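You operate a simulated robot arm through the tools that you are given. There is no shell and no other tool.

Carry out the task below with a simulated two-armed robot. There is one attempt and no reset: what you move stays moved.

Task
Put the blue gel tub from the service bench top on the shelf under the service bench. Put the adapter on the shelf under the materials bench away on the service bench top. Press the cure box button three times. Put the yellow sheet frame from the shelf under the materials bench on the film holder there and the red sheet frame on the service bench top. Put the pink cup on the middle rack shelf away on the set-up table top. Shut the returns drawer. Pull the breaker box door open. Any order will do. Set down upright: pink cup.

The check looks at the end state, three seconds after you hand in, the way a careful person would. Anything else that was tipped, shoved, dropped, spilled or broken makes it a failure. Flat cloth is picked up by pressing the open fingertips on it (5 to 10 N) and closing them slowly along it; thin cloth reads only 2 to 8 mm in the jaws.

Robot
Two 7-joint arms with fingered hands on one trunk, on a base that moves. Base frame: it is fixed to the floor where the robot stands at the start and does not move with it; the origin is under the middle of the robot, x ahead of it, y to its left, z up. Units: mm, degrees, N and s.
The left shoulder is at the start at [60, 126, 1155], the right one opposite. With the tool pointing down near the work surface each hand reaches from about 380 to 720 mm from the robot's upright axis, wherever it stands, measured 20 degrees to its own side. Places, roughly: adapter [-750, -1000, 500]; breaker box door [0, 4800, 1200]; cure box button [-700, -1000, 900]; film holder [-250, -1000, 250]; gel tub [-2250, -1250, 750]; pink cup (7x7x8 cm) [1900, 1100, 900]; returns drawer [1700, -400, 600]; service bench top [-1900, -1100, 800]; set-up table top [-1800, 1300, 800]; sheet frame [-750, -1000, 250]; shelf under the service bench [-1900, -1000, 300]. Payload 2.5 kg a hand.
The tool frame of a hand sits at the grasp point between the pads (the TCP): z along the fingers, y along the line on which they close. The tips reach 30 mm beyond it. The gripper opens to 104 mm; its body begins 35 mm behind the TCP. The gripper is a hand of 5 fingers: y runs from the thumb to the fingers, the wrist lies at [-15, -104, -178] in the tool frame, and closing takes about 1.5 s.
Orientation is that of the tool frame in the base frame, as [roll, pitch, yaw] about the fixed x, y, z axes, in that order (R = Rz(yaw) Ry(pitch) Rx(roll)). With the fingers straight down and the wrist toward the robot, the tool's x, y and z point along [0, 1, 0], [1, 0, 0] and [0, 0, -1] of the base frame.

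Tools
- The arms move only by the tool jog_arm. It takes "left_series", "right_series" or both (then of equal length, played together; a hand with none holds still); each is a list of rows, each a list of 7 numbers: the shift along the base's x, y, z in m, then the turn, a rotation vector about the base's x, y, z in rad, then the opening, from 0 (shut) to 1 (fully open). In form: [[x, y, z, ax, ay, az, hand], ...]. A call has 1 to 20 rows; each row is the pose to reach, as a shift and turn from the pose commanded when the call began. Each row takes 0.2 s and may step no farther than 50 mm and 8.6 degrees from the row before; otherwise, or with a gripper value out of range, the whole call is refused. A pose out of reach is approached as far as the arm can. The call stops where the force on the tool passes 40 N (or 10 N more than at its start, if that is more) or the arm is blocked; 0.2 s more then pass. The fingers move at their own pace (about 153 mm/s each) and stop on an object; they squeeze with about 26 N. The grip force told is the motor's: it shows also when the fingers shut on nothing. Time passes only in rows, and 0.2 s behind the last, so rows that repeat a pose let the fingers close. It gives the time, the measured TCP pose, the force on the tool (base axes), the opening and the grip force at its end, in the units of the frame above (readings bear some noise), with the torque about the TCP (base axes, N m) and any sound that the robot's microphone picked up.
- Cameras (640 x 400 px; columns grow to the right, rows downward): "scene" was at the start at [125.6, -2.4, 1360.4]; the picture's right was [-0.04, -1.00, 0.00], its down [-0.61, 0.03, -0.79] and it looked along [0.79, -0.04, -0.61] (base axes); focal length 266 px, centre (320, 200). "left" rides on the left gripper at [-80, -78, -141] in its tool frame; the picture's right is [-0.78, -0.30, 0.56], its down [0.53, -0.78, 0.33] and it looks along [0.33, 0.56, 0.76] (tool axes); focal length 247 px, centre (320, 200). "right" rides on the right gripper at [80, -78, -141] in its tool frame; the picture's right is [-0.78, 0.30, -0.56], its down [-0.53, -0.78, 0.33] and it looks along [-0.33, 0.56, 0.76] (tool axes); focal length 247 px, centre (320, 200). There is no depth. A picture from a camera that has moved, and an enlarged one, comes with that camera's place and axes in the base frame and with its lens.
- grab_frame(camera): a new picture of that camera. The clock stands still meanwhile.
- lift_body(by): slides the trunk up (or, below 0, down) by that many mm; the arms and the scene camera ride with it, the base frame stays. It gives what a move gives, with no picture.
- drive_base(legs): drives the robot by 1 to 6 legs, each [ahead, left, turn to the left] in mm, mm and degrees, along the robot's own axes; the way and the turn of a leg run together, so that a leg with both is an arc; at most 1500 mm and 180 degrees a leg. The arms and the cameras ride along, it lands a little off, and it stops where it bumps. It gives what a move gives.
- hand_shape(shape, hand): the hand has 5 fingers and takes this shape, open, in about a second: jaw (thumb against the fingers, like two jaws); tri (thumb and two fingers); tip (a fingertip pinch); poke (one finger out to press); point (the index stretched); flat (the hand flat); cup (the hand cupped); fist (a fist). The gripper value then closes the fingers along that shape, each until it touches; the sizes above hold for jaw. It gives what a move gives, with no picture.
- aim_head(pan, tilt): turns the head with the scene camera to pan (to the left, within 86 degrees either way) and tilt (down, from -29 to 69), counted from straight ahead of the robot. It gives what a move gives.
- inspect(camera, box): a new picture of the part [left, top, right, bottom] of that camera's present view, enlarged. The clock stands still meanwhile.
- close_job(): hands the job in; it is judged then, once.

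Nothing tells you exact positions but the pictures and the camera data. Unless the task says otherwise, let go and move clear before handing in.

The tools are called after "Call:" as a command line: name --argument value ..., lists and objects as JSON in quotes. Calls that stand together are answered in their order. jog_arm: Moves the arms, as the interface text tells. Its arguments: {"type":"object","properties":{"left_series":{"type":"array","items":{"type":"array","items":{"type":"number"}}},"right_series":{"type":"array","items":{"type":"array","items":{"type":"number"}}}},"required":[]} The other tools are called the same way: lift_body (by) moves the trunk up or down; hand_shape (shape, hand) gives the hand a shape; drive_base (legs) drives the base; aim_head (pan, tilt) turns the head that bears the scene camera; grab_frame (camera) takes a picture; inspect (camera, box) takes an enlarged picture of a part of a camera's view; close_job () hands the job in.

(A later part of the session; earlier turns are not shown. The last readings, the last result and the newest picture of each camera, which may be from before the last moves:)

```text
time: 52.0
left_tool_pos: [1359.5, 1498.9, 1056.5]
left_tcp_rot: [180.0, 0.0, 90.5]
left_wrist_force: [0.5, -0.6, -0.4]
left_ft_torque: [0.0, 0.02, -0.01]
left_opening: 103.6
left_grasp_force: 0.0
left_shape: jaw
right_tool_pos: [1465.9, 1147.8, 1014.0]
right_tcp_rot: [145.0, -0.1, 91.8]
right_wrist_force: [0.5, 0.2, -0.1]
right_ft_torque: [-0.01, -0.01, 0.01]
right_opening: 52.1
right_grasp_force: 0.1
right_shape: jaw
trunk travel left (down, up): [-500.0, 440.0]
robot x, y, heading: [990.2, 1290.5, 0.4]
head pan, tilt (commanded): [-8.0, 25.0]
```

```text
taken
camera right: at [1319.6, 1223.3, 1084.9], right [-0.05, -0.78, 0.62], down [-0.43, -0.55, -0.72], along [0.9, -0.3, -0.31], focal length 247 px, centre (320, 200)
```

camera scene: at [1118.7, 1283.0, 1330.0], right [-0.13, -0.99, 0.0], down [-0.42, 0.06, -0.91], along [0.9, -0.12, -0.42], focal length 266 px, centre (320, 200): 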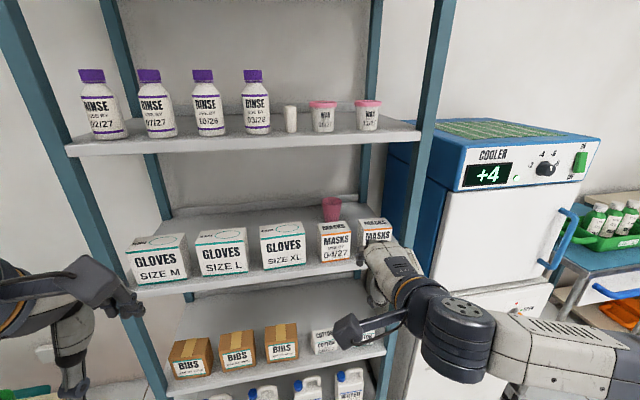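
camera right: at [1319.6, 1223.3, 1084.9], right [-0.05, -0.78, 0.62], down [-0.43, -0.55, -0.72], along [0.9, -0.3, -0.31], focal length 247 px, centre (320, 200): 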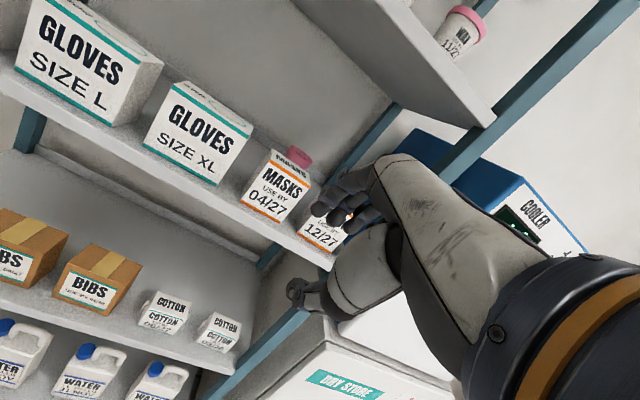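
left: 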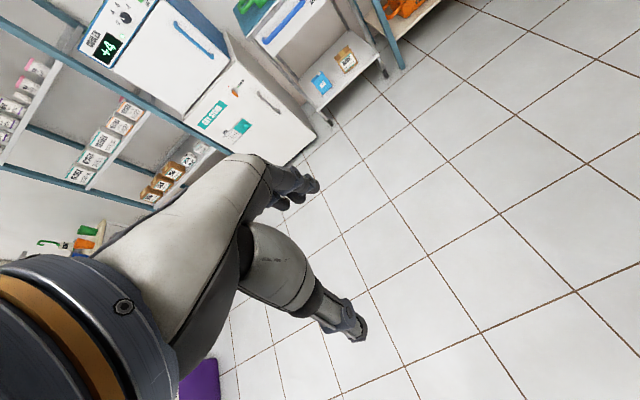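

The right hand is lined up with the gap over the boxes. I drive 210 mm closer so the hand sits just in front of the rack opening.

Call:
drive_base --legs '[[205, 0, 0]]'

Call:
grab_frame --camera "right"

Call:
grab_frame --camera "scene"

```text
time: 53.6
left_tool_pos: [1564.2, 1501.2, 1056.1]
left_tcp_rot: [-179.9, 0.0, 90.5]
left_wrist_force: [0.5, 0.3, -0.8]
left_ft_torque: [-0.01, 0.0, 0.02]
left_opening: 103.8
left_grasp_force: 0.0
left_shape: jaw
right_tool_pos: [1672.3, 1148.6, 1013.4]
right_tcp_rot: [145.2, 0.0, 91.8]
right_wrist_force: [0.0, 0.5, 1.2]
right_ft_torque: [-0.01, -0.03, -0.03]
right_opening: 51.9
right_grasp_force: 0.0
right_shape: jaw
trunk travel left (down, up): [-500.0, 440.0]
robot x, y, heading: [1192.5, 1295.7, 0.4]
head pan, tilt (commanded): [-8.0, 25.0]
```

```text
taken
camera right: at [1524.7, 1224.4, 1084.8], right [-0.05, -0.78, 0.62], down [-0.43, -0.55, -0.72], along [0.9, -0.3, -0.31], focal length 247 px, centre (320, 200)
```

right: 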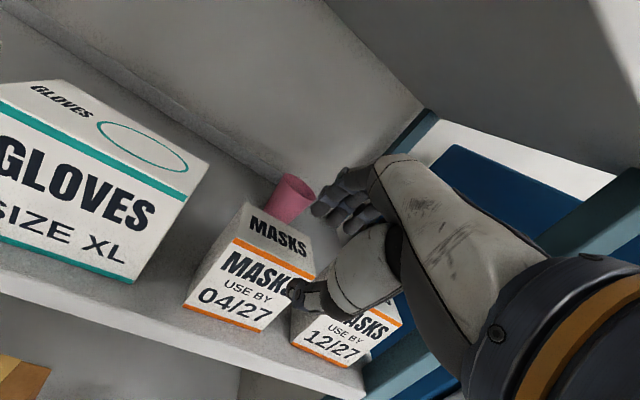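

```text
taken
camera scene: at [1324.1, 1284.4, 1330.0], right [-0.13, -0.99, 0.0], down [-0.42, 0.06, -0.91], along [0.9, -0.12, -0.42], focal length 266 px, centre (320, 200)
```

scene: 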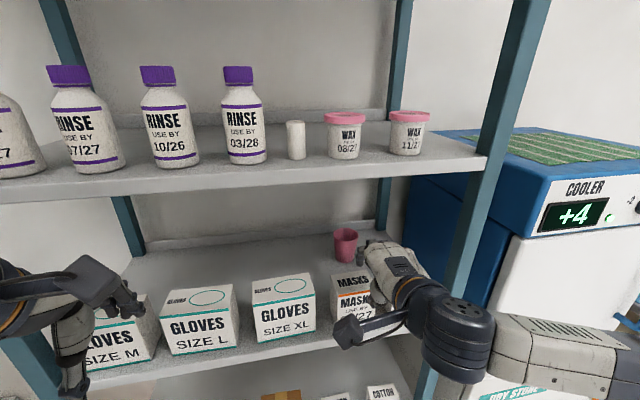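

Call:
inspect --camera "scene" --box '[300, 210, 400, 272]'

Call:
inspect --camera "right" --box '[220, 150, 380, 250]'

```text
6.40 times, centred on (350, 241) of scene
camera zoom: at [1324.1, 1284.4, 1330.0], right [-0.13, -0.99, 0.0], down [-0.42, 0.06, -0.91], along [0.9, -0.12, -0.42], focal length 1701 px, centre (128, -62)
```

zoom: 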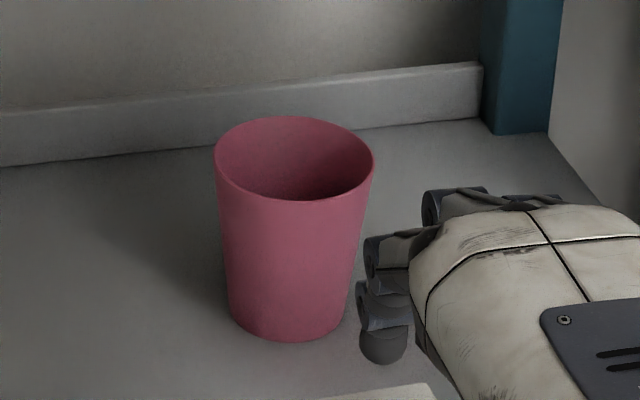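

```text
4.00 times, centred on (300, 200) of right
camera zoom: at [1524.7, 1224.4, 1084.8], right [-0.05, -0.78, 0.62], down [-0.43, -0.55, -0.72], along [0.9, -0.3, -0.31], focal length 988 px, centre (400, 200)
```

zoom: 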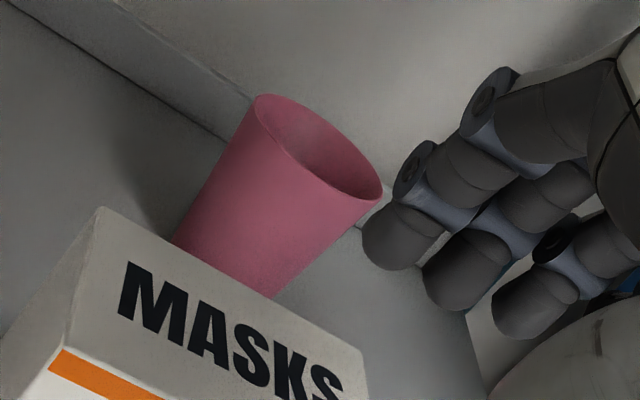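

The cup's axis is at about [1909, 1138], rim at z≈951, shelf at 871. I advance the tilted hand over the box tops.

Call:
jog_arm --right_series '[[0.02, -0.003, 0.01, 0, 0, 0, 0.5], [0.045, -0.005, 0.01, 0, 0, 0, 0.5], [0.07, -0.008, 0.01, 0, 0, 0, 0.5], [0.095, -0.01, 0.01, 0, 0, 0, 0.5], [0.12, -0.01, 0.01, 0, 0, 0, 0.5]]'

Call:
grab_frame --camera "right"

Call:
grab_frame --camera "scene"

```text
time: 54.8
left_tool_pos: [1564.6, 1499.9, 1056.4]
left_tcp_rot: [-180.0, 0.0, 90.4]
left_wrist_force: [0.8, -1.1, 0.2]
left_ft_torque: [0.01, 0.01, 0.01]
left_opening: 103.7
left_grasp_force: 0.1
left_shape: jaw
right_tool_pos: [1793.1, 1138.8, 1022.9]
right_tcp_rot: [145.1, 0.0, 91.9]
right_wrist_force: [0.0, -0.1, -0.2]
right_ft_torque: [-0.01, 0.03, -0.02]
right_opening: 52.2
right_grasp_force: 0.2
right_shape: jaw
trunk travel left (down, up): [-500.0, 440.0]
robot x, y, heading: [1194.3, 1292.4, 0.5]
head pan, tilt (commanded): [-8.0, 25.0]
```

```text
taken
camera right: at [1644.7, 1214.7, 1094.7], right [-0.05, -0.78, 0.63], down [-0.43, -0.55, -0.72], along [0.9, -0.31, -0.31], focal length 247 px, centre (320, 200)
```

right: 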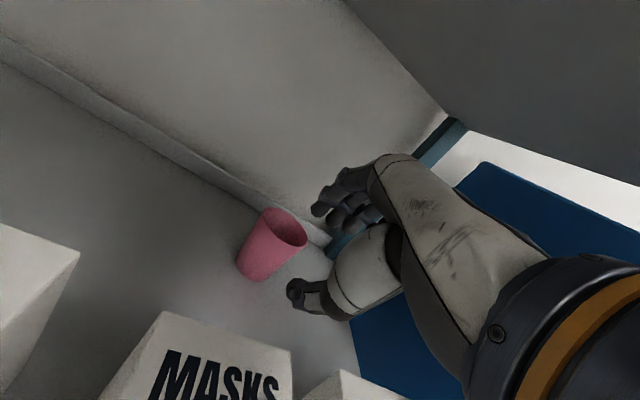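

```text
taken
camera scene: at [1323.8, 1284.5, 1330.0], right [-0.13, -0.99, 0.0], down [-0.42, 0.06, -0.91], along [0.9, -0.12, -0.42], focal length 266 px, centre (320, 200)
```

scene: 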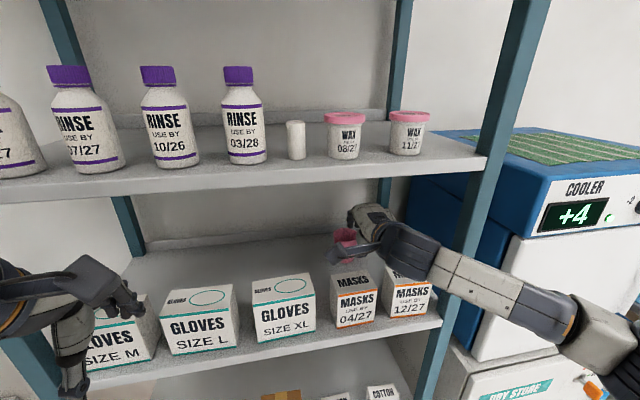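

Call:
jog_arm --right_series '[[0.025, 0, 0, 0, 0, 0, 0.7], [0.05, 0, 0, 0, 0, 0, 1], [0.077, 0, 0, 0, 0, 0, 1], [0.077, 0, 0, 0, 0, 0, 1]]'

Call:
grab_frame --camera "right"

Call:
grab_frame --camera "scene"

```text
time: 55.8
left_tool_pos: [1564.0, 1500.3, 1055.3]
left_tcp_rot: [180.0, 0.0, 90.4]
left_wrist_force: [0.4, 0.2, 0.3]
left_ft_torque: [0.0, -0.01, 0.02]
left_opening: 103.7
left_grasp_force: 0.1
left_shape: jaw
right_tool_pos: [1868.2, 1139.9, 1023.0]
right_tcp_rot: [145.1, -0.1, 91.9]
right_wrist_force: [0.2, -0.4, 0.0]
right_ft_torque: [-0.01, 0.0, 0.02]
right_opening: 103.9
right_grasp_force: 0.1
right_shape: jaw
trunk travel left (down, up): [-500.0, 440.0]
robot x, y, heading: [1189.5, 1293.1, 0.5]
head pan, tilt (commanded): [-8.0, 25.0]
```

```text
taken
camera right: at [1721.7, 1215.1, 1093.5], right [-0.05, -0.78, 0.62], down [-0.43, -0.55, -0.72], along [0.9, -0.3, -0.31], focal length 247 px, centre (320, 200)
```

right: 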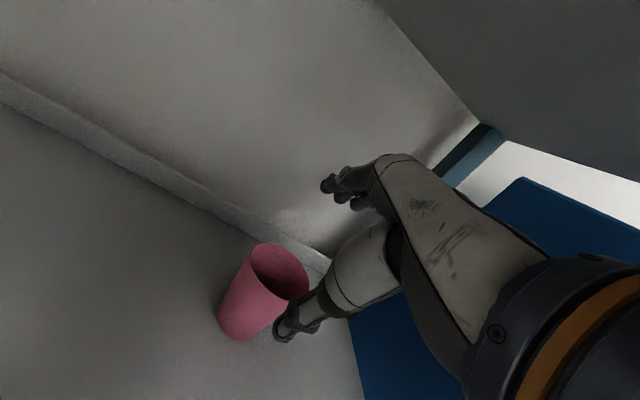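

```text
taken
camera scene: at [1323.6, 1284.4, 1330.0], right [-0.13, -0.99, 0.0], down [-0.42, 0.06, -0.91], along [0.9, -0.12, -0.42], focal length 266 px, centre (320, 200)
```

scene: 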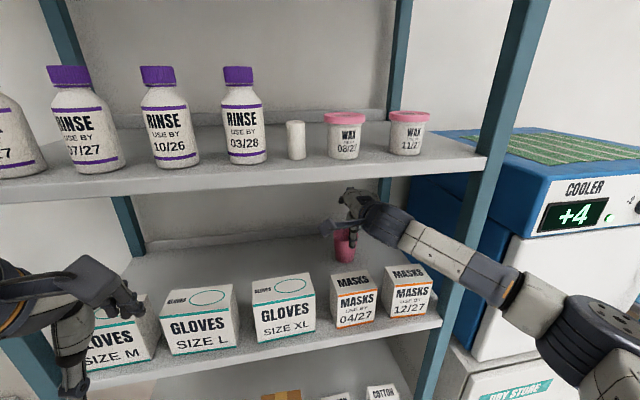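

The open hand is above the cup with the thumb clear in front of the rim. Now I pivot it toward vertical while descending around the cup.

Call:
jog_arm --right_series '[[0.01, 0, -0.012, 0, 0.0873, 0, 1], [0.018, 0, -0.024, 0, 0.1745, 0, 1], [0.024, 0, -0.038, 0, 0.262, 0, 1], [0.029, 0, -0.052, 0, 0.349, 0, 1], [0.033, 0, -0.068, 0, 0.4, 0, 1]]'

Call:
grab_frame --camera "right"

Call:
grab_frame --camera "scene"

```text
time: 57.0
left_tool_pos: [1564.2, 1500.0, 1056.4]
left_tcp_rot: [-179.9, 0.0, 90.5]
left_wrist_force: [0.1, -0.4, 0.4]
left_ft_torque: [0.01, -0.01, -0.01]
left_opening: 103.7
left_grasp_force: 0.1
left_shape: jaw
right_tool_pos: [1901.7, 1139.6, 954.3]
right_tcp_rot: [168.1, -0.9, 91.7]
right_wrist_force: [0.1, -1.1, 0.5]
right_ft_torque: [0.04, 0.01, 0.0]
right_opening: 104.0
right_grasp_force: 0.1
right_shape: jaw
trunk travel left (down, up): [-500.0, 440.0]
robot x, y, heading: [1193.9, 1296.6, 0.2]
head pan, tilt (commanded): [-8.0, 25.0]
```

```text
taken
camera right: at [1794.1, 1215.1, 1077.2], right [0.2, -0.78, 0.59], down [-0.68, -0.55, -0.49], along [0.71, -0.3, -0.63], focal length 247 px, centre (320, 200)
```

right: 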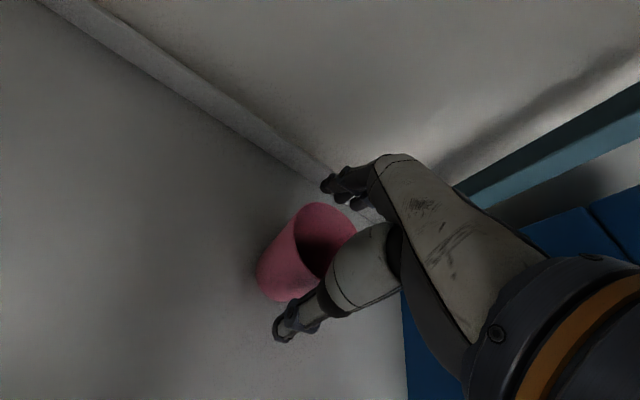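

```text
taken
camera scene: at [1323.7, 1284.5, 1330.0], right [-0.13, -0.99, 0.0], down [-0.42, 0.06, -0.91], along [0.9, -0.12, -0.42], focal length 266 px, centre (320, 200)
```

scene: 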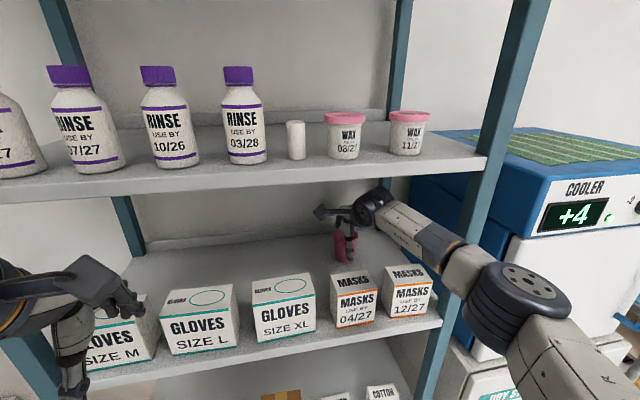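

The hand is centered on the cup. I descend and close on it.

Call:
jog_arm --right_series '[[0.001, 0, -0.015, 0, 0, 0, 1], [0.002, 0, -0.03, 0, 0, 0, 1], [0.002, 0, -0.03, 0, 0, 0, 0.7], [0.002, 0, -0.03, 0, 0, 0, 0.55], [0.002, 0, -0.03, 0, 0, 0, 0.4], [0.002, 0, -0.03, 0, 0, 0, 0.2], [0.002, 0, -0.03, 0, 0, 0, 0.2], [0.002, 0, -0.03, 0, 0, 0, 0.2]]'

Call:
grab_frame --camera "right"

Call:
inspect --camera "scene" --box '[290, 180, 450, 280]'

```text
time: 58.8
left_tool_pos: [1564.0, 1498.8, 1055.8]
left_tcp_rot: [180.0, 0.0, 90.4]
left_wrist_force: [-0.2, 0.2, 0.0]
left_ft_torque: [-0.02, -0.03, 0.0]
left_opening: 103.8
left_grasp_force: 0.1
left_shape: jaw
right_tool_pos: [1902.7, 1140.0, 926.1]
right_tcp_rot: [167.9, -0.8, 91.7]
right_wrist_force: [-1.9, -0.2, 3.2]
right_ft_torque: [-0.02, 0.15, 0.05]
right_opening: 48.1
right_grasp_force: 25.8
right_shape: jaw
trunk travel left (down, up): [-500.0, 440.0]
robot x, y, heading: [1192.3, 1296.0, 0.2]
head pan, tilt (commanded): [-8.0, 25.0]
```

```text
taken
camera right: at [1795.6, 1215.0, 1048.6], right [0.2, -0.78, 0.6], down [-0.67, -0.55, -0.49], along [0.71, -0.3, -0.63], focal length 247 px, centre (320, 200)
```

right: 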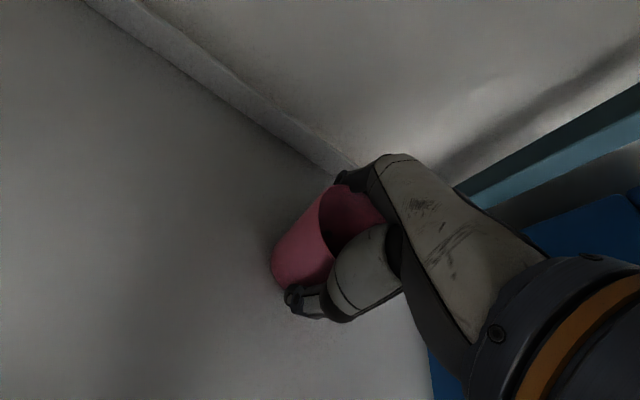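

```text
4.00 times, centred on (370, 230) of scene
camera zoom: at [1323.1, 1284.5, 1330.1], right [-0.13, -0.99, 0.0], down [-0.42, 0.06, -0.91], along [0.9, -0.12, -0.42], focal length 1063 px, centre (120, 80)
```

zoom: 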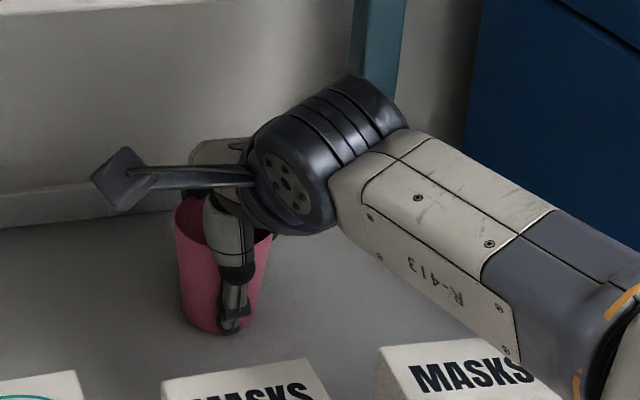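

The cup is held (opening 48 mm). I lift and tilt back along the reverse path, staying under the upper shelf and above the box tops.

Call:
jog_arm --right_series '[[0, 0, 0.015, 0, 0, 0, 0.2], [0, 0, 0.03, 0, 0, 0, 0.2], [-0.002, 0, 0.046, 0, -0.05, 0, 0.2], [-0.005, 0, 0.06, 0, -0.13, 0, 0.2], [-0.01, 0, 0.074, 0, -0.22, 0, 0.2], [-0.018, 0, 0.088, 0, -0.305, 0, 0.2], [-0.026, 0, 0.102, 0, -0.39, 0, 0.2], [-0.036, 0, 0.108, 0, -0.42, 0, 0.2]]'

Call:
grab_frame --camera "right"

Call:
grab_frame --camera "scene"

```text
time: 60.6
left_tool_pos: [1563.7, 1500.5, 1055.5]
left_tcp_rot: [-179.9, 0.0, 90.4]
left_wrist_force: [-0.7, -0.6, -0.3]
left_ft_torque: [0.01, 0.02, 0.0]
left_opening: 103.5
left_grasp_force: 0.1
left_shape: jaw
right_tool_pos: [1866.2, 1137.9, 1032.2]
right_tcp_rot: [143.9, -0.1, 91.9]
right_wrist_force: [-0.2, 1.1, -0.4]
right_ft_torque: [-0.01, -0.03, 0.0]
right_opening: 48.3
right_grasp_force: 25.9
right_shape: jaw
trunk travel left (down, up): [-500.0, 440.0]
robot x, y, heading: [1191.1, 1292.5, 0.4]
head pan, tilt (commanded): [-8.0, 25.0]
```

```text
taken
camera right: at [1717.9, 1213.7, 1101.3], right [-0.06, -0.78, 0.62], down [-0.41, -0.55, -0.73], along [0.91, -0.3, -0.29], focal length 247 px, centre (320, 200)
```

right: 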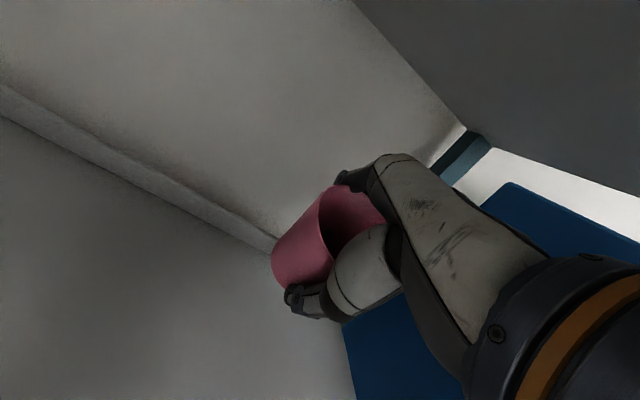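

```text
taken
camera scene: at [1323.5, 1284.3, 1330.0], right [-0.13, -0.99, 0.0], down [-0.42, 0.06, -0.91], along [0.9, -0.12, -0.42], focal length 266 px, centre (320, 200)
```

scene: 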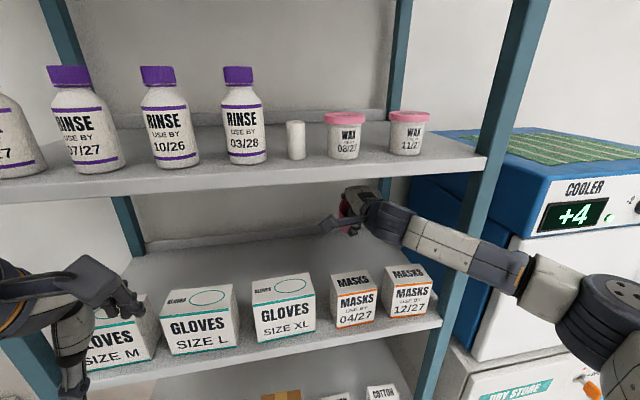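

Cup is lifted clear. Now I pull it straight back out over the boxes.

Call:
jog_arm --right_series '[[-0.02, 0, 0, 0, 0, 0, 0.2], [-0.045, 0, 0, 0, 0, 0, 0.2], [-0.07, 0, 0, 0, 0, 0, 0.2], [-0.095, 0, 0, 0, 0, 0, 0.2], [-0.12, 0, 0, 0, 0, 0, 0.2], [-0.145, 0, 0, 0, 0, 0, 0.2], [-0.165, 0, 0, 0, 0, 0, 0.2]]'

Call:
grab_frame --camera "scene"

```text
time: 62.2
left_tool_pos: [1564.1, 1500.1, 1055.6]
left_tcp_rot: [-180.0, 0.0, 90.4]
left_wrist_force: [-0.4, 0.0, -0.6]
left_ft_torque: [-0.04, -0.04, 0.01]
left_opening: 103.7
left_grasp_force: 0.0
left_shape: jaw
right_tool_pos: [1701.4, 1139.3, 1033.1]
right_tcp_rot: [144.0, 0.0, 91.9]
right_wrist_force: [-0.2, 0.7, -0.3]
right_ft_torque: [0.03, 0.0, 0.02]
right_opening: 47.4
right_grasp_force: 26.1
right_shape: jaw
trunk travel left (down, up): [-500.0, 440.0]
robot x, y, heading: [1195.2, 1298.1, 0.3]
head pan, tilt (commanded): [-8.0, 25.0]
```

```text
taken
camera scene: at [1323.5, 1284.4, 1330.0], right [-0.13, -0.99, 0.0], down [-0.42, 0.06, -0.91], along [0.9, -0.12, -0.42], focal length 266 px, centre (320, 200)
```

scene: 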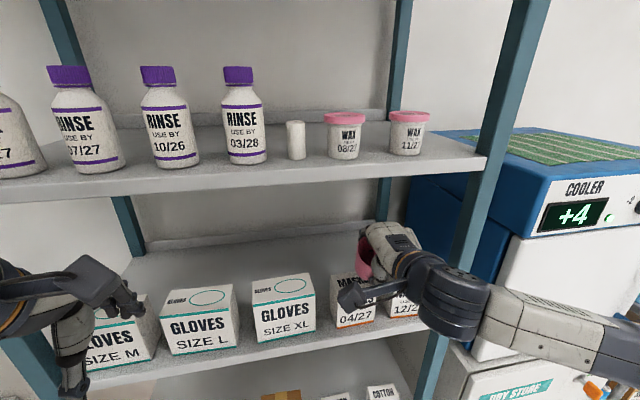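

Clear of the boxes. I drive back 400 mm and check the rack is undisturbed.

Call:
drive_base --legs '[[-420, 0, 0]]'

Call:
jog_arm --right_series '[[0, 0, 0, 0, 0.12, 0, 0.2], [0, 0, 0, 0, 0.24, 0, 0.2], [0, 0, 0, 0, 0.36, 0, 0.2], [0, 0, 0, 0, 0.42, 0, 0.2]]'

Call:
grab_frame --camera "scene"

Call:
grab_frame --camera "right"

```text
time: 64.8
left_tool_pos: [1143.4, 1496.3, 1055.8]
left_tcp_rot: [179.9, 0.0, 90.2]
left_wrist_force: [0.0, -0.5, 0.7]
left_ft_torque: [0.01, 0.02, 0.01]
left_opening: 103.7
left_grasp_force: 0.0
left_shape: jaw
right_tool_pos: [1278.9, 1136.4, 1033.9]
right_tcp_rot: [144.0, -0.1, 91.7]
right_wrist_force: [-0.3, 0.7, -0.3]
right_ft_torque: [-0.01, 0.02, 0.02]
right_opening: 47.5
right_grasp_force: 26.1
right_shape: jaw
trunk travel left (down, up): [-500.0, 440.0]
robot x, y, heading: [771.7, 1290.6, -0.0]
head pan, tilt (commanded): [-8.0, 25.0]
```

```text
time: 65.8
left_tool_pos: [1143.0, 1496.4, 1056.2]
left_tcp_rot: [-180.0, 0.1, 90.3]
left_wrist_force: [-0.4, 0.0, -0.4]
left_ft_torque: [0.01, 0.01, -0.01]
left_opening: 103.9
left_grasp_force: 0.1
left_shape: jaw
right_tool_pos: [1279.9, 1136.4, 1033.5]
right_tcp_rot: [168.2, -0.7, 91.5]
right_wrist_force: [-0.7, -0.9, -0.7]
right_ft_torque: [0.03, 0.0, 0.0]
right_opening: 47.2
right_grasp_force: 25.4
right_shape: jaw
trunk travel left (down, up): [-500.0, 440.0]
robot x, y, heading: [769.9, 1292.6, 0.3]
head pan, tilt (commanded): [-8.0, 25.0]
```

```text
taken
camera scene: at [901.6, 1281.9, 1330.0], right [-0.14, -0.99, 0.0], down [-0.42, 0.06, -0.91], along [0.9, -0.12, -0.42], focal length 266 px, centre (320, 200)
```

scene: 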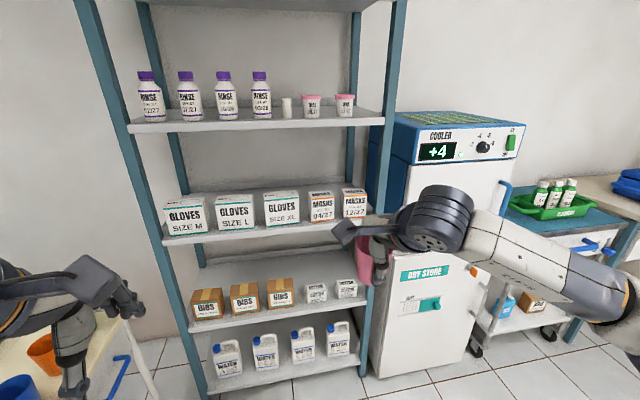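

```text
taken
camera right: at [1172.0, 1211.1, 1156.5], right [0.2, -0.78, 0.6], down [-0.68, -0.55, -0.49], along [0.71, -0.31, -0.64], focal length 247 px, centre (320, 200)
```

right: 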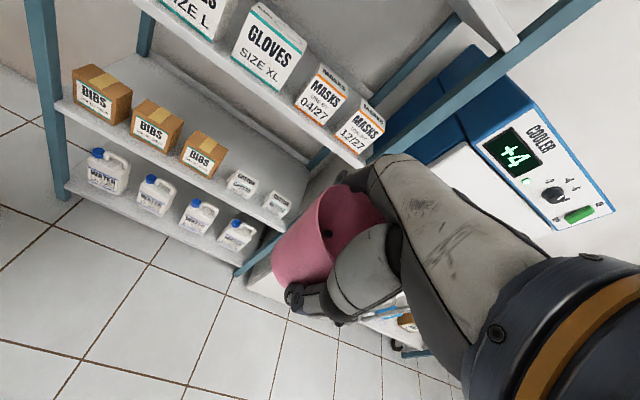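

The rack is undisturbed and the cup is in hand. I move to open floor and turn clockwise to face the set-up table side.

Call:
drive_base --legs '[[-300, -350, 0], [0, 0, -90]]'

Call:
aim_head --pan -40 --tilt 25

Call:
grab_frame --camera "scene"

Call:
aim_head --pan -80 --tilt 15

Call:
grab_frame --camera "scene"

```text
time: 72.4
left_tool_pos: [665.2, 574.8, 1055.8]
left_tcp_rot: [-180.0, -0.1, -1.1]
left_wrist_force: [0.4, 0.2, -0.2]
left_ft_torque: [0.02, 0.0, -0.01]
left_opening: 103.8
left_grasp_force: 0.2
left_shape: jaw
right_tool_pos: [300.9, 445.7, 1032.1]
right_tcp_rot: [168.1, -0.8, 0.3]
right_wrist_force: [-0.5, 0.6, -0.5]
right_ft_torque: [0.02, -0.01, -0.02]
right_opening: 46.9
right_grasp_force: 25.4
right_shape: jaw
trunk travel left (down, up): [-500.0, 440.0]
robot x, y, heading: [471.5, 950.7, -91.4]
head pan, tilt (commanded): [-8.0, 25.0]
```

```text
time: 73.4
left_tool_pos: [666.6, 574.9, 1056.4]
left_tcp_rot: [180.0, 0.0, -1.0]
left_wrist_force: [0.3, 0.0, -0.2]
left_ft_torque: [-0.03, 0.03, -0.02]
left_opening: 103.8
left_grasp_force: 0.1
left_shape: jaw
right_tool_pos: [301.3, 446.5, 1033.4]
right_tcp_rot: [168.0, -0.7, 0.3]
right_wrist_force: [-0.2, -0.5, -0.1]
right_ft_torque: [0.01, 0.02, 0.02]
right_opening: 46.9
right_grasp_force: 25.8
right_shape: jaw
trunk travel left (down, up): [-500.0, 440.0]
robot x, y, heading: [467.2, 950.5, -91.2]
head pan, tilt (commanded): [-40.0, 25.0]
```

```text
taken
camera scene: at [408.3, 842.4, 1330.0], right [-0.75, 0.66, 0.0], down [0.28, 0.32, -0.91], along [-0.59, -0.68, -0.42], focal length 266 px, centre (320, 200)
```

scene: 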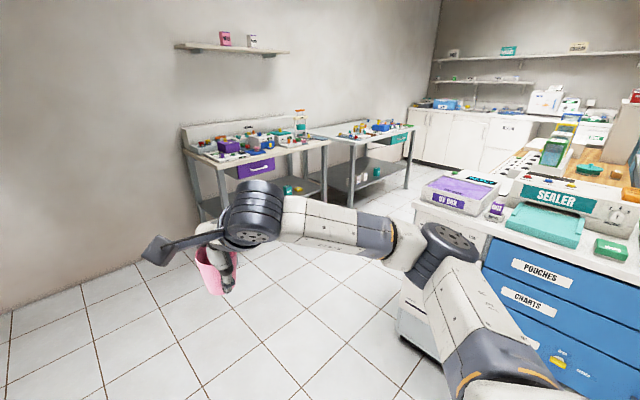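

```text
time: 74.4
left_tool_pos: [666.7, 574.7, 1055.4]
left_tcp_rot: [180.0, -0.1, -1.0]
left_wrist_force: [0.8, -0.9, 0.5]
left_ft_torque: [-0.02, 0.01, -0.02]
left_opening: 104.0
left_grasp_force: 0.1
left_shape: jaw
right_tool_pos: [301.8, 446.8, 1032.0]
right_tcp_rot: [168.0, -0.8, 0.3]
right_wrist_force: [0.3, 0.5, -0.9]
right_ft_torque: [0.0, 0.01, 0.0]
right_opening: 46.8
right_grasp_force: 25.9
right_shape: jaw
trunk travel left (down, up): [-500.0, 440.0]
robot x, y, heading: [467.3, 951.3, -91.1]
head pan, tilt (commanded): [-80.0, 15.0]
```

```text
taken
camera scene: at [376.5, 897.3, 1346.2], right [-0.16, 0.99, 0.0], down [0.26, 0.04, -0.97], along [-0.95, -0.15, -0.26], focal length 266 px, centre (320, 200)
```

scene: 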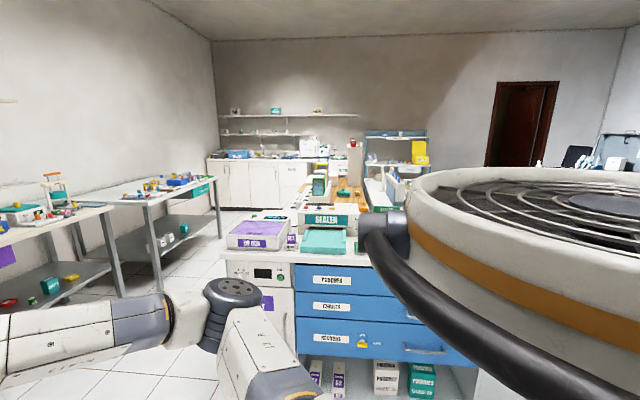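

There is a large island in the middle and two benches along the far wall (materials bench, then service bench). I'll take the corridor between them to reach the set-up table at about [-1800, 1300].

Call:
drive_base --legs '[[1100, 0, 0], [0, 0, -90]]'

Call:
aim_head --pan 0 --tilt 20

Call:
grab_frame --camera "scene"

Call:
aim_head --pan -50 --tilt 20

Call:
grab_frame --camera "scene"

Call:
aim_head --pan 45 --tilt 20

Call:
grab_frame --camera "scene"

```text
time: 83.9
left_tool_pos: [65.9, -331.2, 1055.4]
left_tcp_rot: [-180.0, 0.1, -92.4]
left_wrist_force: [-0.4, -0.5, -0.3]
left_ft_torque: [0.0, -0.01, -0.03]
left_opening: 103.7
left_grasp_force: 0.0
left_shape: jaw
right_tool_pos: [-54.1, 36.6, 1033.0]
right_tcp_rot: [168.2, -0.8, -91.1]
right_wrist_force: [0.1, -0.1, 0.0]
right_ft_torque: [-0.03, 0.01, -0.01]
right_opening: 46.7
right_grasp_force: 26.4
right_shape: jaw
trunk travel left (down, up): [-500.0, 440.0]
robot x, y, heading: [445.0, -144.7, 177.6]
head pan, tilt (commanded): [-80.0, 15.0]
```

```text
time: 85.4
left_tool_pos: [66.0, -330.8, 1055.7]
left_tcp_rot: [-180.0, 0.0, -92.4]
left_wrist_force: [0.2, 0.6, -0.3]
left_ft_torque: [0.0, 0.0, -0.01]
left_opening: 103.8
left_grasp_force: 0.1
left_shape: jaw
right_tool_pos: [-54.2, 35.9, 1032.9]
right_tcp_rot: [168.1, -0.9, -91.0]
right_wrist_force: [0.1, -0.8, -0.2]
right_ft_torque: [-0.02, -0.01, 0.01]
right_opening: 46.7
right_grasp_force: 25.6
right_shape: jaw
trunk travel left (down, up): [-500.0, 440.0]
robot x, y, heading: [443.8, -143.2, 177.4]
head pan, tilt (commanded): [0.0, 20.0]
```

```text
taken
camera scene: at [312.4, -137.3, 1338.1], right [0.04, 1.0, 0.0], down [0.34, -0.01, -0.94], along [-0.94, 0.04, -0.34], focal length 266 px, centre (320, 200)
```

scene: 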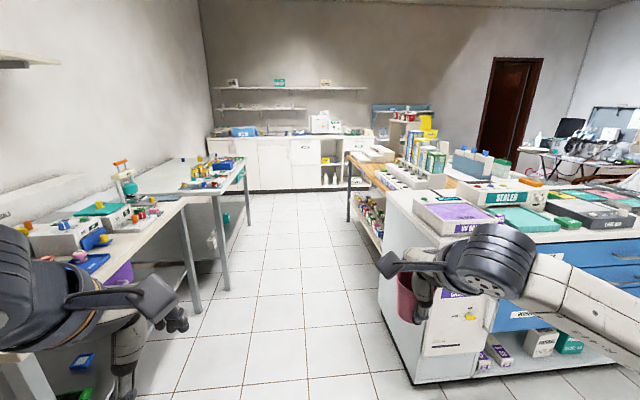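

```text
time: 86.6
left_tool_pos: [66.0, -331.6, 1055.3]
left_tcp_rot: [179.9, 0.1, -92.3]
left_wrist_force: [-0.9, 0.1, 0.0]
left_ft_torque: [-0.03, -0.02, 0.05]
left_opening: 103.4
left_grasp_force: 0.0
left_shape: jaw
right_tool_pos: [-55.0, 36.5, 1033.3]
right_tcp_rot: [168.0, -0.8, -91.1]
right_wrist_force: [0.1, -0.5, -0.3]
right_ft_torque: [-0.01, 0.02, -0.01]
right_opening: 46.8
right_grasp_force: 26.0
right_shape: jaw
trunk travel left (down, up): [-500.0, 440.0]
robot x, y, heading: [448.8, -146.0, 177.3]
head pan, tilt (commanded): [-50.0, 20.0]
```

```text
taken
camera scene: at [348.6, -67.6, 1338.1], right [0.79, 0.61, 0.0], down [0.21, -0.27, -0.94], along [-0.57, 0.74, -0.34], focal length 266 px, centre (320, 200)
```

scene: 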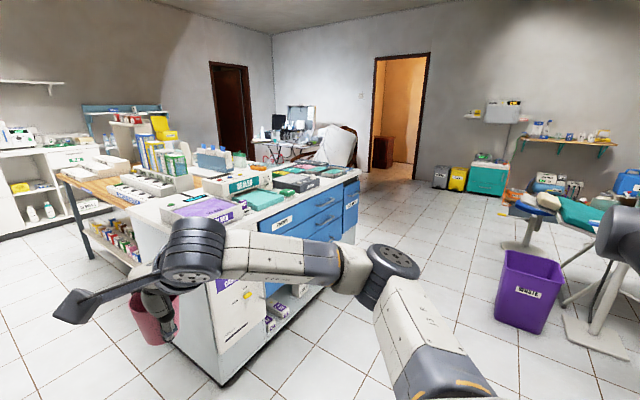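

```text
time: 88.3
left_tool_pos: [66.8, -330.9, 1057.0]
left_tcp_rot: [-180.0, 0.0, -92.4]
left_wrist_force: [0.8, -0.5, 0.7]
left_ft_torque: [0.03, 0.01, -0.02]
left_opening: 103.8
left_grasp_force: 0.1
left_shape: jaw
right_tool_pos: [-53.5, 35.9, 1033.3]
right_tcp_rot: [168.2, -0.9, -91.1]
right_wrist_force: [-0.2, 0.4, -0.2]
right_ft_torque: [0.02, 0.01, -0.02]
right_opening: 46.8
right_grasp_force: 26.0
right_shape: jaw
trunk travel left (down, up): [-500.0, 440.0]
robot x, y, heading: [449.8, -143.1, 177.5]
head pan, tilt (commanded): [45.0, 20.0]
```

```text
taken
camera scene: at [336.9, -204.3, 1338.1], right [-0.68, 0.74, 0.0], down [0.25, 0.23, -0.94], along [-0.69, -0.64, -0.34], focal length 266 px, centre (320, 200)
```

scene: 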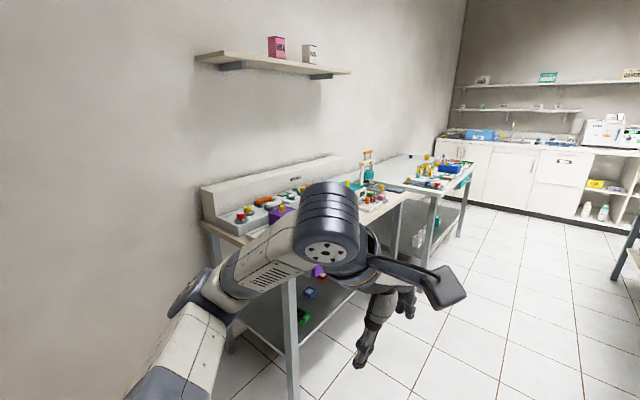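

The island's near corner is at about (-610, 370), and the set-up table seems to be right behind it. My elbows are wide, so I raise the trunk so the arms pass above everything, then drive down the corridor.

Call:
lift_body --by 320

Call:
drive_base --legs '[[0, 0, 2.4], [1300, 0, 0]]'

Call:
aim_head --pan -50 --tilt 35

Call:
grab_frame --camera "scene"

Call:
aim_head --pan -85 --tilt 35

Call:
grab_frame --camera "scene"

Call:
aim_head --pan 0 --tilt 35

Call:
grab_frame --camera "scene"

```text
time: 91.5
left_tool_pos: [67.1, -331.3, 1375.6]
left_tcp_rot: [180.0, 0.0, -92.4]
left_wrist_force: [0.1, 0.2, -0.1]
left_ft_torque: [0.02, 0.05, -0.01]
left_opening: 103.6
left_grasp_force: 0.0
left_shape: jaw
right_tool_pos: [-53.5, 37.2, 1352.4]
right_tcp_rot: [168.1, -0.8, -91.1]
right_wrist_force: [0.2, 0.6, 0.2]
right_ft_torque: [-0.02, -0.01, -0.01]
right_opening: 46.5
right_grasp_force: 26.0
right_shape: jaw
trunk travel left (down, up): [-820.0, 120.0]
robot x, y, heading: [442.8, -144.1, 177.7]
head pan, tilt (commanded): [45.0, 20.0]
```

```text
time: 98.4
left_tool_pos: [-1224.9, -353.6, 1375.7]
left_tcp_rot: [-179.9, 0.0, -89.7]
left_wrist_force: [-0.2, -0.5, -0.6]
left_ft_torque: [0.01, 0.02, 0.02]
left_opening: 103.9
left_grasp_force: 0.0
left_shape: jaw
right_tool_pos: [-1361.6, 8.2, 1352.5]
right_tcp_rot: [168.0, -0.7, -88.5]
right_wrist_force: [-0.9, 0.2, -0.5]
right_ft_torque: [0.04, -0.02, -0.01]
right_opening: 46.7
right_grasp_force: 26.3
right_shape: jaw
trunk travel left (down, up): [-820.0, 120.0]
robot x, y, heading: [-852.8, -149.6, -180.0]
head pan, tilt (commanded): [45.0, 20.0]
```

```text
time: 100.1
left_tool_pos: [-1223.6, -352.9, 1376.6]
left_tcp_rot: [180.0, 0.0, -89.7]
left_wrist_force: [0.3, 0.5, -0.2]
left_ft_torque: [0.02, 0.04, 0.0]
left_opening: 103.7
left_grasp_force: 0.1
left_shape: jaw
right_tool_pos: [-1362.5, 9.8, 1353.5]
right_tcp_rot: [168.1, -0.8, -88.4]
right_wrist_force: [0.7, -0.4, 0.0]
right_ft_torque: [0.03, -0.02, 0.05]
right_opening: 46.5
right_grasp_force: 25.8
right_shape: jaw
trunk travel left (down, up): [-820.0, 120.0]
robot x, y, heading: [-850.4, -146.7, -179.6]
head pan, tilt (commanded): [-50.0, 35.0]
```

```text
taken
camera scene: at [-951.1, -80.0, 1634.3], right [0.76, 0.65, 0.0], down [0.37, -0.44, -0.82], along [-0.53, 0.62, -0.57], focal length 266 px, centre (320, 200)
```

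scene: 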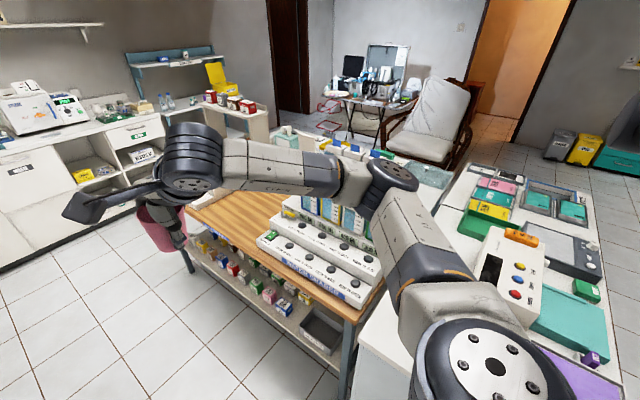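

```text
time: 101.2
left_tool_pos: [-1223.9, -352.8, 1374.8]
left_tcp_rot: [-180.0, -0.1, -89.7]
left_wrist_force: [0.7, 0.1, 0.6]
left_ft_torque: [0.0, -0.02, 0.02]
left_opening: 103.6
left_grasp_force: 0.0
left_shape: jaw
right_tool_pos: [-1361.8, 8.3, 1353.0]
right_tcp_rot: [168.1, -0.7, -88.4]
right_wrist_force: [0.2, 0.1, -0.8]
right_ft_torque: [0.02, 0.04, -0.01]
right_opening: 46.6
right_grasp_force: 26.1
right_shape: jaw
trunk travel left (down, up): [-820.0, 120.0]
robot x, y, heading: [-852.2, -146.1, -179.7]
head pan, tilt (commanded): [-85.0, 35.0]
```

```text
taken
camera scene: at [-902.4, -59.4, 1634.3], right [1.0, 0.09, 0.0], down [0.05, -0.57, -0.82], along [-0.08, 0.82, -0.57], focal length 266 px, centre (320, 200)
```

scene: 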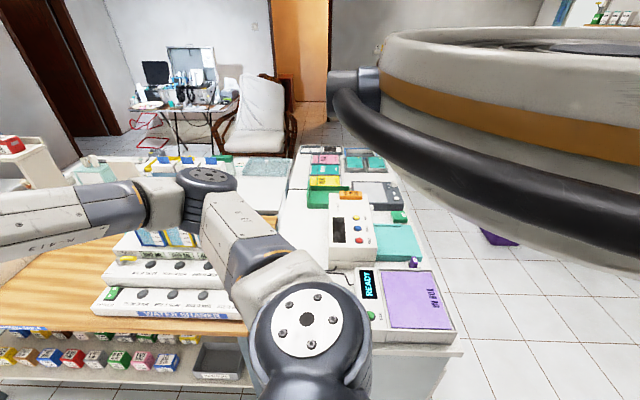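

```text
time: 102.7
left_tool_pos: [-1224.1, -352.8, 1375.7]
left_tcp_rot: [-180.0, -0.1, -89.7]
left_wrist_force: [0.1, 0.1, 0.6]
left_ft_torque: [-0.04, -0.01, -0.01]
left_opening: 103.5
left_grasp_force: 0.0
left_shape: jaw
right_tool_pos: [-1362.4, 8.9, 1352.5]
right_tcp_rot: [168.1, -0.8, -88.5]
right_wrist_force: [0.3, -0.1, -0.3]
right_ft_torque: [0.0, -0.01, -0.03]
right_opening: 46.9
right_grasp_force: 26.0
right_shape: jaw
trunk travel left (down, up): [-820.0, 120.0]
robot x, y, heading: [-852.7, -150.4, -179.9]
head pan, tilt (commanded): [0.0, 35.0]
```

```text
taken
camera scene: at [-982.2, -147.4, 1634.3], right [0.0, 1.0, 0.0], down [0.57, 0.0, -0.82], along [-0.82, 0.0, -0.57], focal length 266 px, centre (320, 200)
```

scene: 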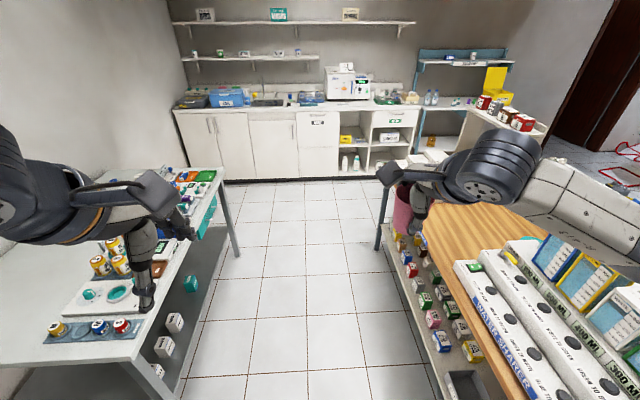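

Call:
aim_head --pan -60 --tilt 25

Call:
grab_frame --camera "scene"

Call:
inspect --camera "scene" --box '[180, 120, 420, 270]'

```text
time: 104.0
left_tool_pos: [-1224.5, -352.1, 1375.5]
left_tcp_rot: [179.9, 0.0, -89.7]
left_wrist_force: [-0.5, -1.1, -0.4]
left_ft_torque: [-0.01, 0.01, 0.0]
left_opening: 103.8
left_grasp_force: 0.1
left_shape: jaw
right_tool_pos: [-1360.9, 9.6, 1353.1]
right_tcp_rot: [168.2, -0.7, -88.5]
right_wrist_force: [-0.6, -0.1, -0.1]
right_ft_torque: [0.01, -0.02, -0.03]
right_opening: 46.7
right_grasp_force: 25.6
right_shape: jaw
trunk travel left (down, up): [-820.0, 120.0]
robot x, y, heading: [-856.5, -143.9, -179.8]
head pan, tilt (commanded): [-60.0, 25.0]
```

```text
taken
camera scene: at [-940.7, -67.6, 1650.0], right [0.86, 0.51, 0.0], down [0.21, -0.36, -0.91], along [-0.46, 0.78, -0.42], focal length 266 px, centre (320, 200)
```

scene: 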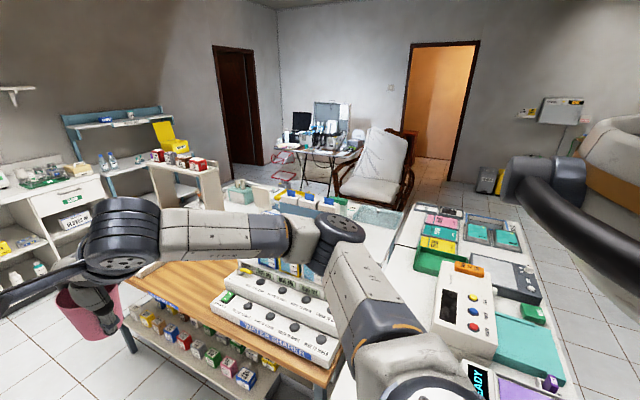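

```text
2.67 times, centred on (300, 195) of scene
camera zoom: at [-940.7, -67.6, 1650.0], right [0.86, 0.51, 0.0], down [0.21, -0.36, -0.91], along [-0.46, 0.78, -0.42], focal length 709 px, centre (373, 213)
```

zoom: 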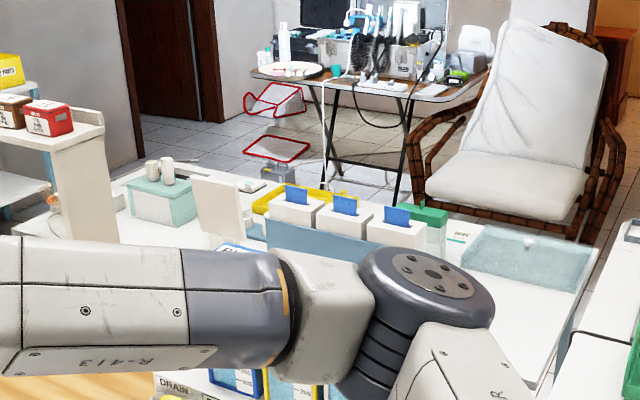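

A white-topped table stands behind the wooden one; its label isn't visible yet. I'll drive around the west end to see it.

Call:
drive_base --legs '[[1400, 0, 0], [250, 0, 0], [0, 0, -90]]'

Call:
aim_head --pan -20 --tilt 35

Call:
grab_frame --camera "scene"

Call:
aim_head --pan 20 --tilt 30

Call:
grab_frame --camera "scene"

```text
time: 116.3
left_tool_pos: [-2713.2, 219.6, 1375.8]
left_tcp_rot: [180.0, -0.1, -179.6]
left_wrist_force: [-0.5, -0.2, 0.7]
left_ft_torque: [0.02, 0.01, -0.03]
left_opening: 103.6
left_grasp_force: 0.1
left_shape: jaw
right_tool_pos: [-2352.8, 356.2, 1352.9]
right_tcp_rot: [168.2, -0.8, -178.2]
right_wrist_force: [-0.3, 0.0, -0.1]
right_ft_torque: [0.01, 0.01, -0.02]
right_opening: 46.3
right_grasp_force: 26.4
right_shape: jaw
trunk travel left (down, up): [-820.0, 120.0]
robot x, y, heading: [-2506.9, -151.7, 90.3]
head pan, tilt (commanded): [-60.0, 25.0]
```

```text
time: 117.3
left_tool_pos: [-2713.7, 218.9, 1375.7]
left_tcp_rot: [179.9, 0.0, -179.5]
left_wrist_force: [-0.3, 0.3, -0.3]
left_ft_torque: [0.01, 0.02, 0.03]
left_opening: 103.7
left_grasp_force: 0.1
left_shape: jaw
right_tool_pos: [-2352.7, 357.4, 1352.4]
right_tcp_rot: [168.2, -0.9, -178.2]
right_wrist_force: [-0.5, -0.1, 0.7]
right_ft_torque: [0.01, -0.03, -0.02]
right_opening: 46.1
right_grasp_force: 26.4
right_shape: jaw
trunk travel left (down, up): [-820.0, 120.0]
robot x, y, heading: [-2507.9, -153.3, 90.7]
head pan, tilt (commanded): [-20.0, 35.0]
```

```text
taken
camera scene: at [-2479.1, -27.1, 1634.3], right [0.94, -0.33, 0.0], down [-0.19, -0.54, -0.82], along [0.27, 0.77, -0.57], focal length 266 px, centre (320, 200)
```

scene: 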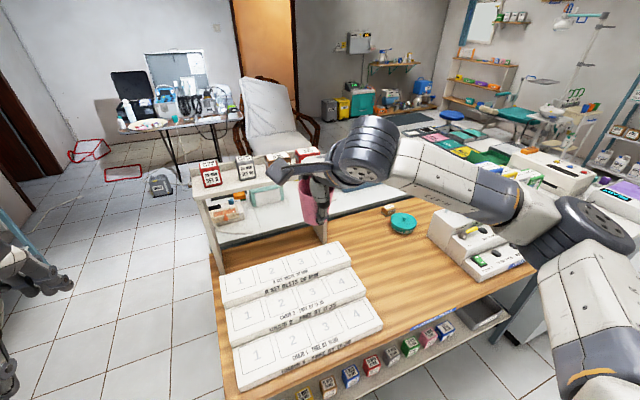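

```text
time: 118.4
left_tool_pos: [-2713.9, 218.3, 1376.5]
left_tcp_rot: [-180.0, 0.0, -179.5]
left_wrist_force: [0.0, -0.4, 0.4]
left_ft_torque: [0.01, -0.01, 0.0]
left_opening: 103.6
left_grasp_force: 0.0
left_shape: jaw
right_tool_pos: [-2352.2, 356.9, 1352.6]
right_tcp_rot: [168.2, -0.8, -178.1]
right_wrist_force: [0.3, -0.1, -0.6]
right_ft_torque: [0.03, -0.02, 0.0]
right_opening: 46.6
right_grasp_force: 26.4
right_shape: jaw
trunk travel left (down, up): [-820.0, 120.0]
robot x, y, heading: [-2510.9, -152.0, 90.4]
head pan, tilt (commanded): [20.0, 30.0]
```

```text
taken
camera scene: at [-2540.2, -25.4, 1642.0], right [0.94, 0.35, 0.0], down [0.17, -0.47, -0.87], along [-0.3, 0.81, -0.5], focal length 266 px, centre (320, 200)
```

scene: 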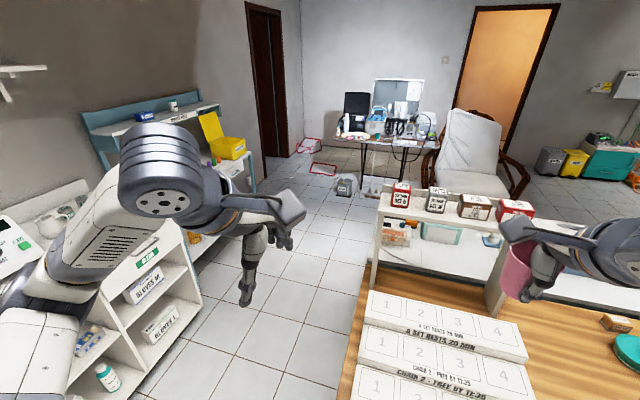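

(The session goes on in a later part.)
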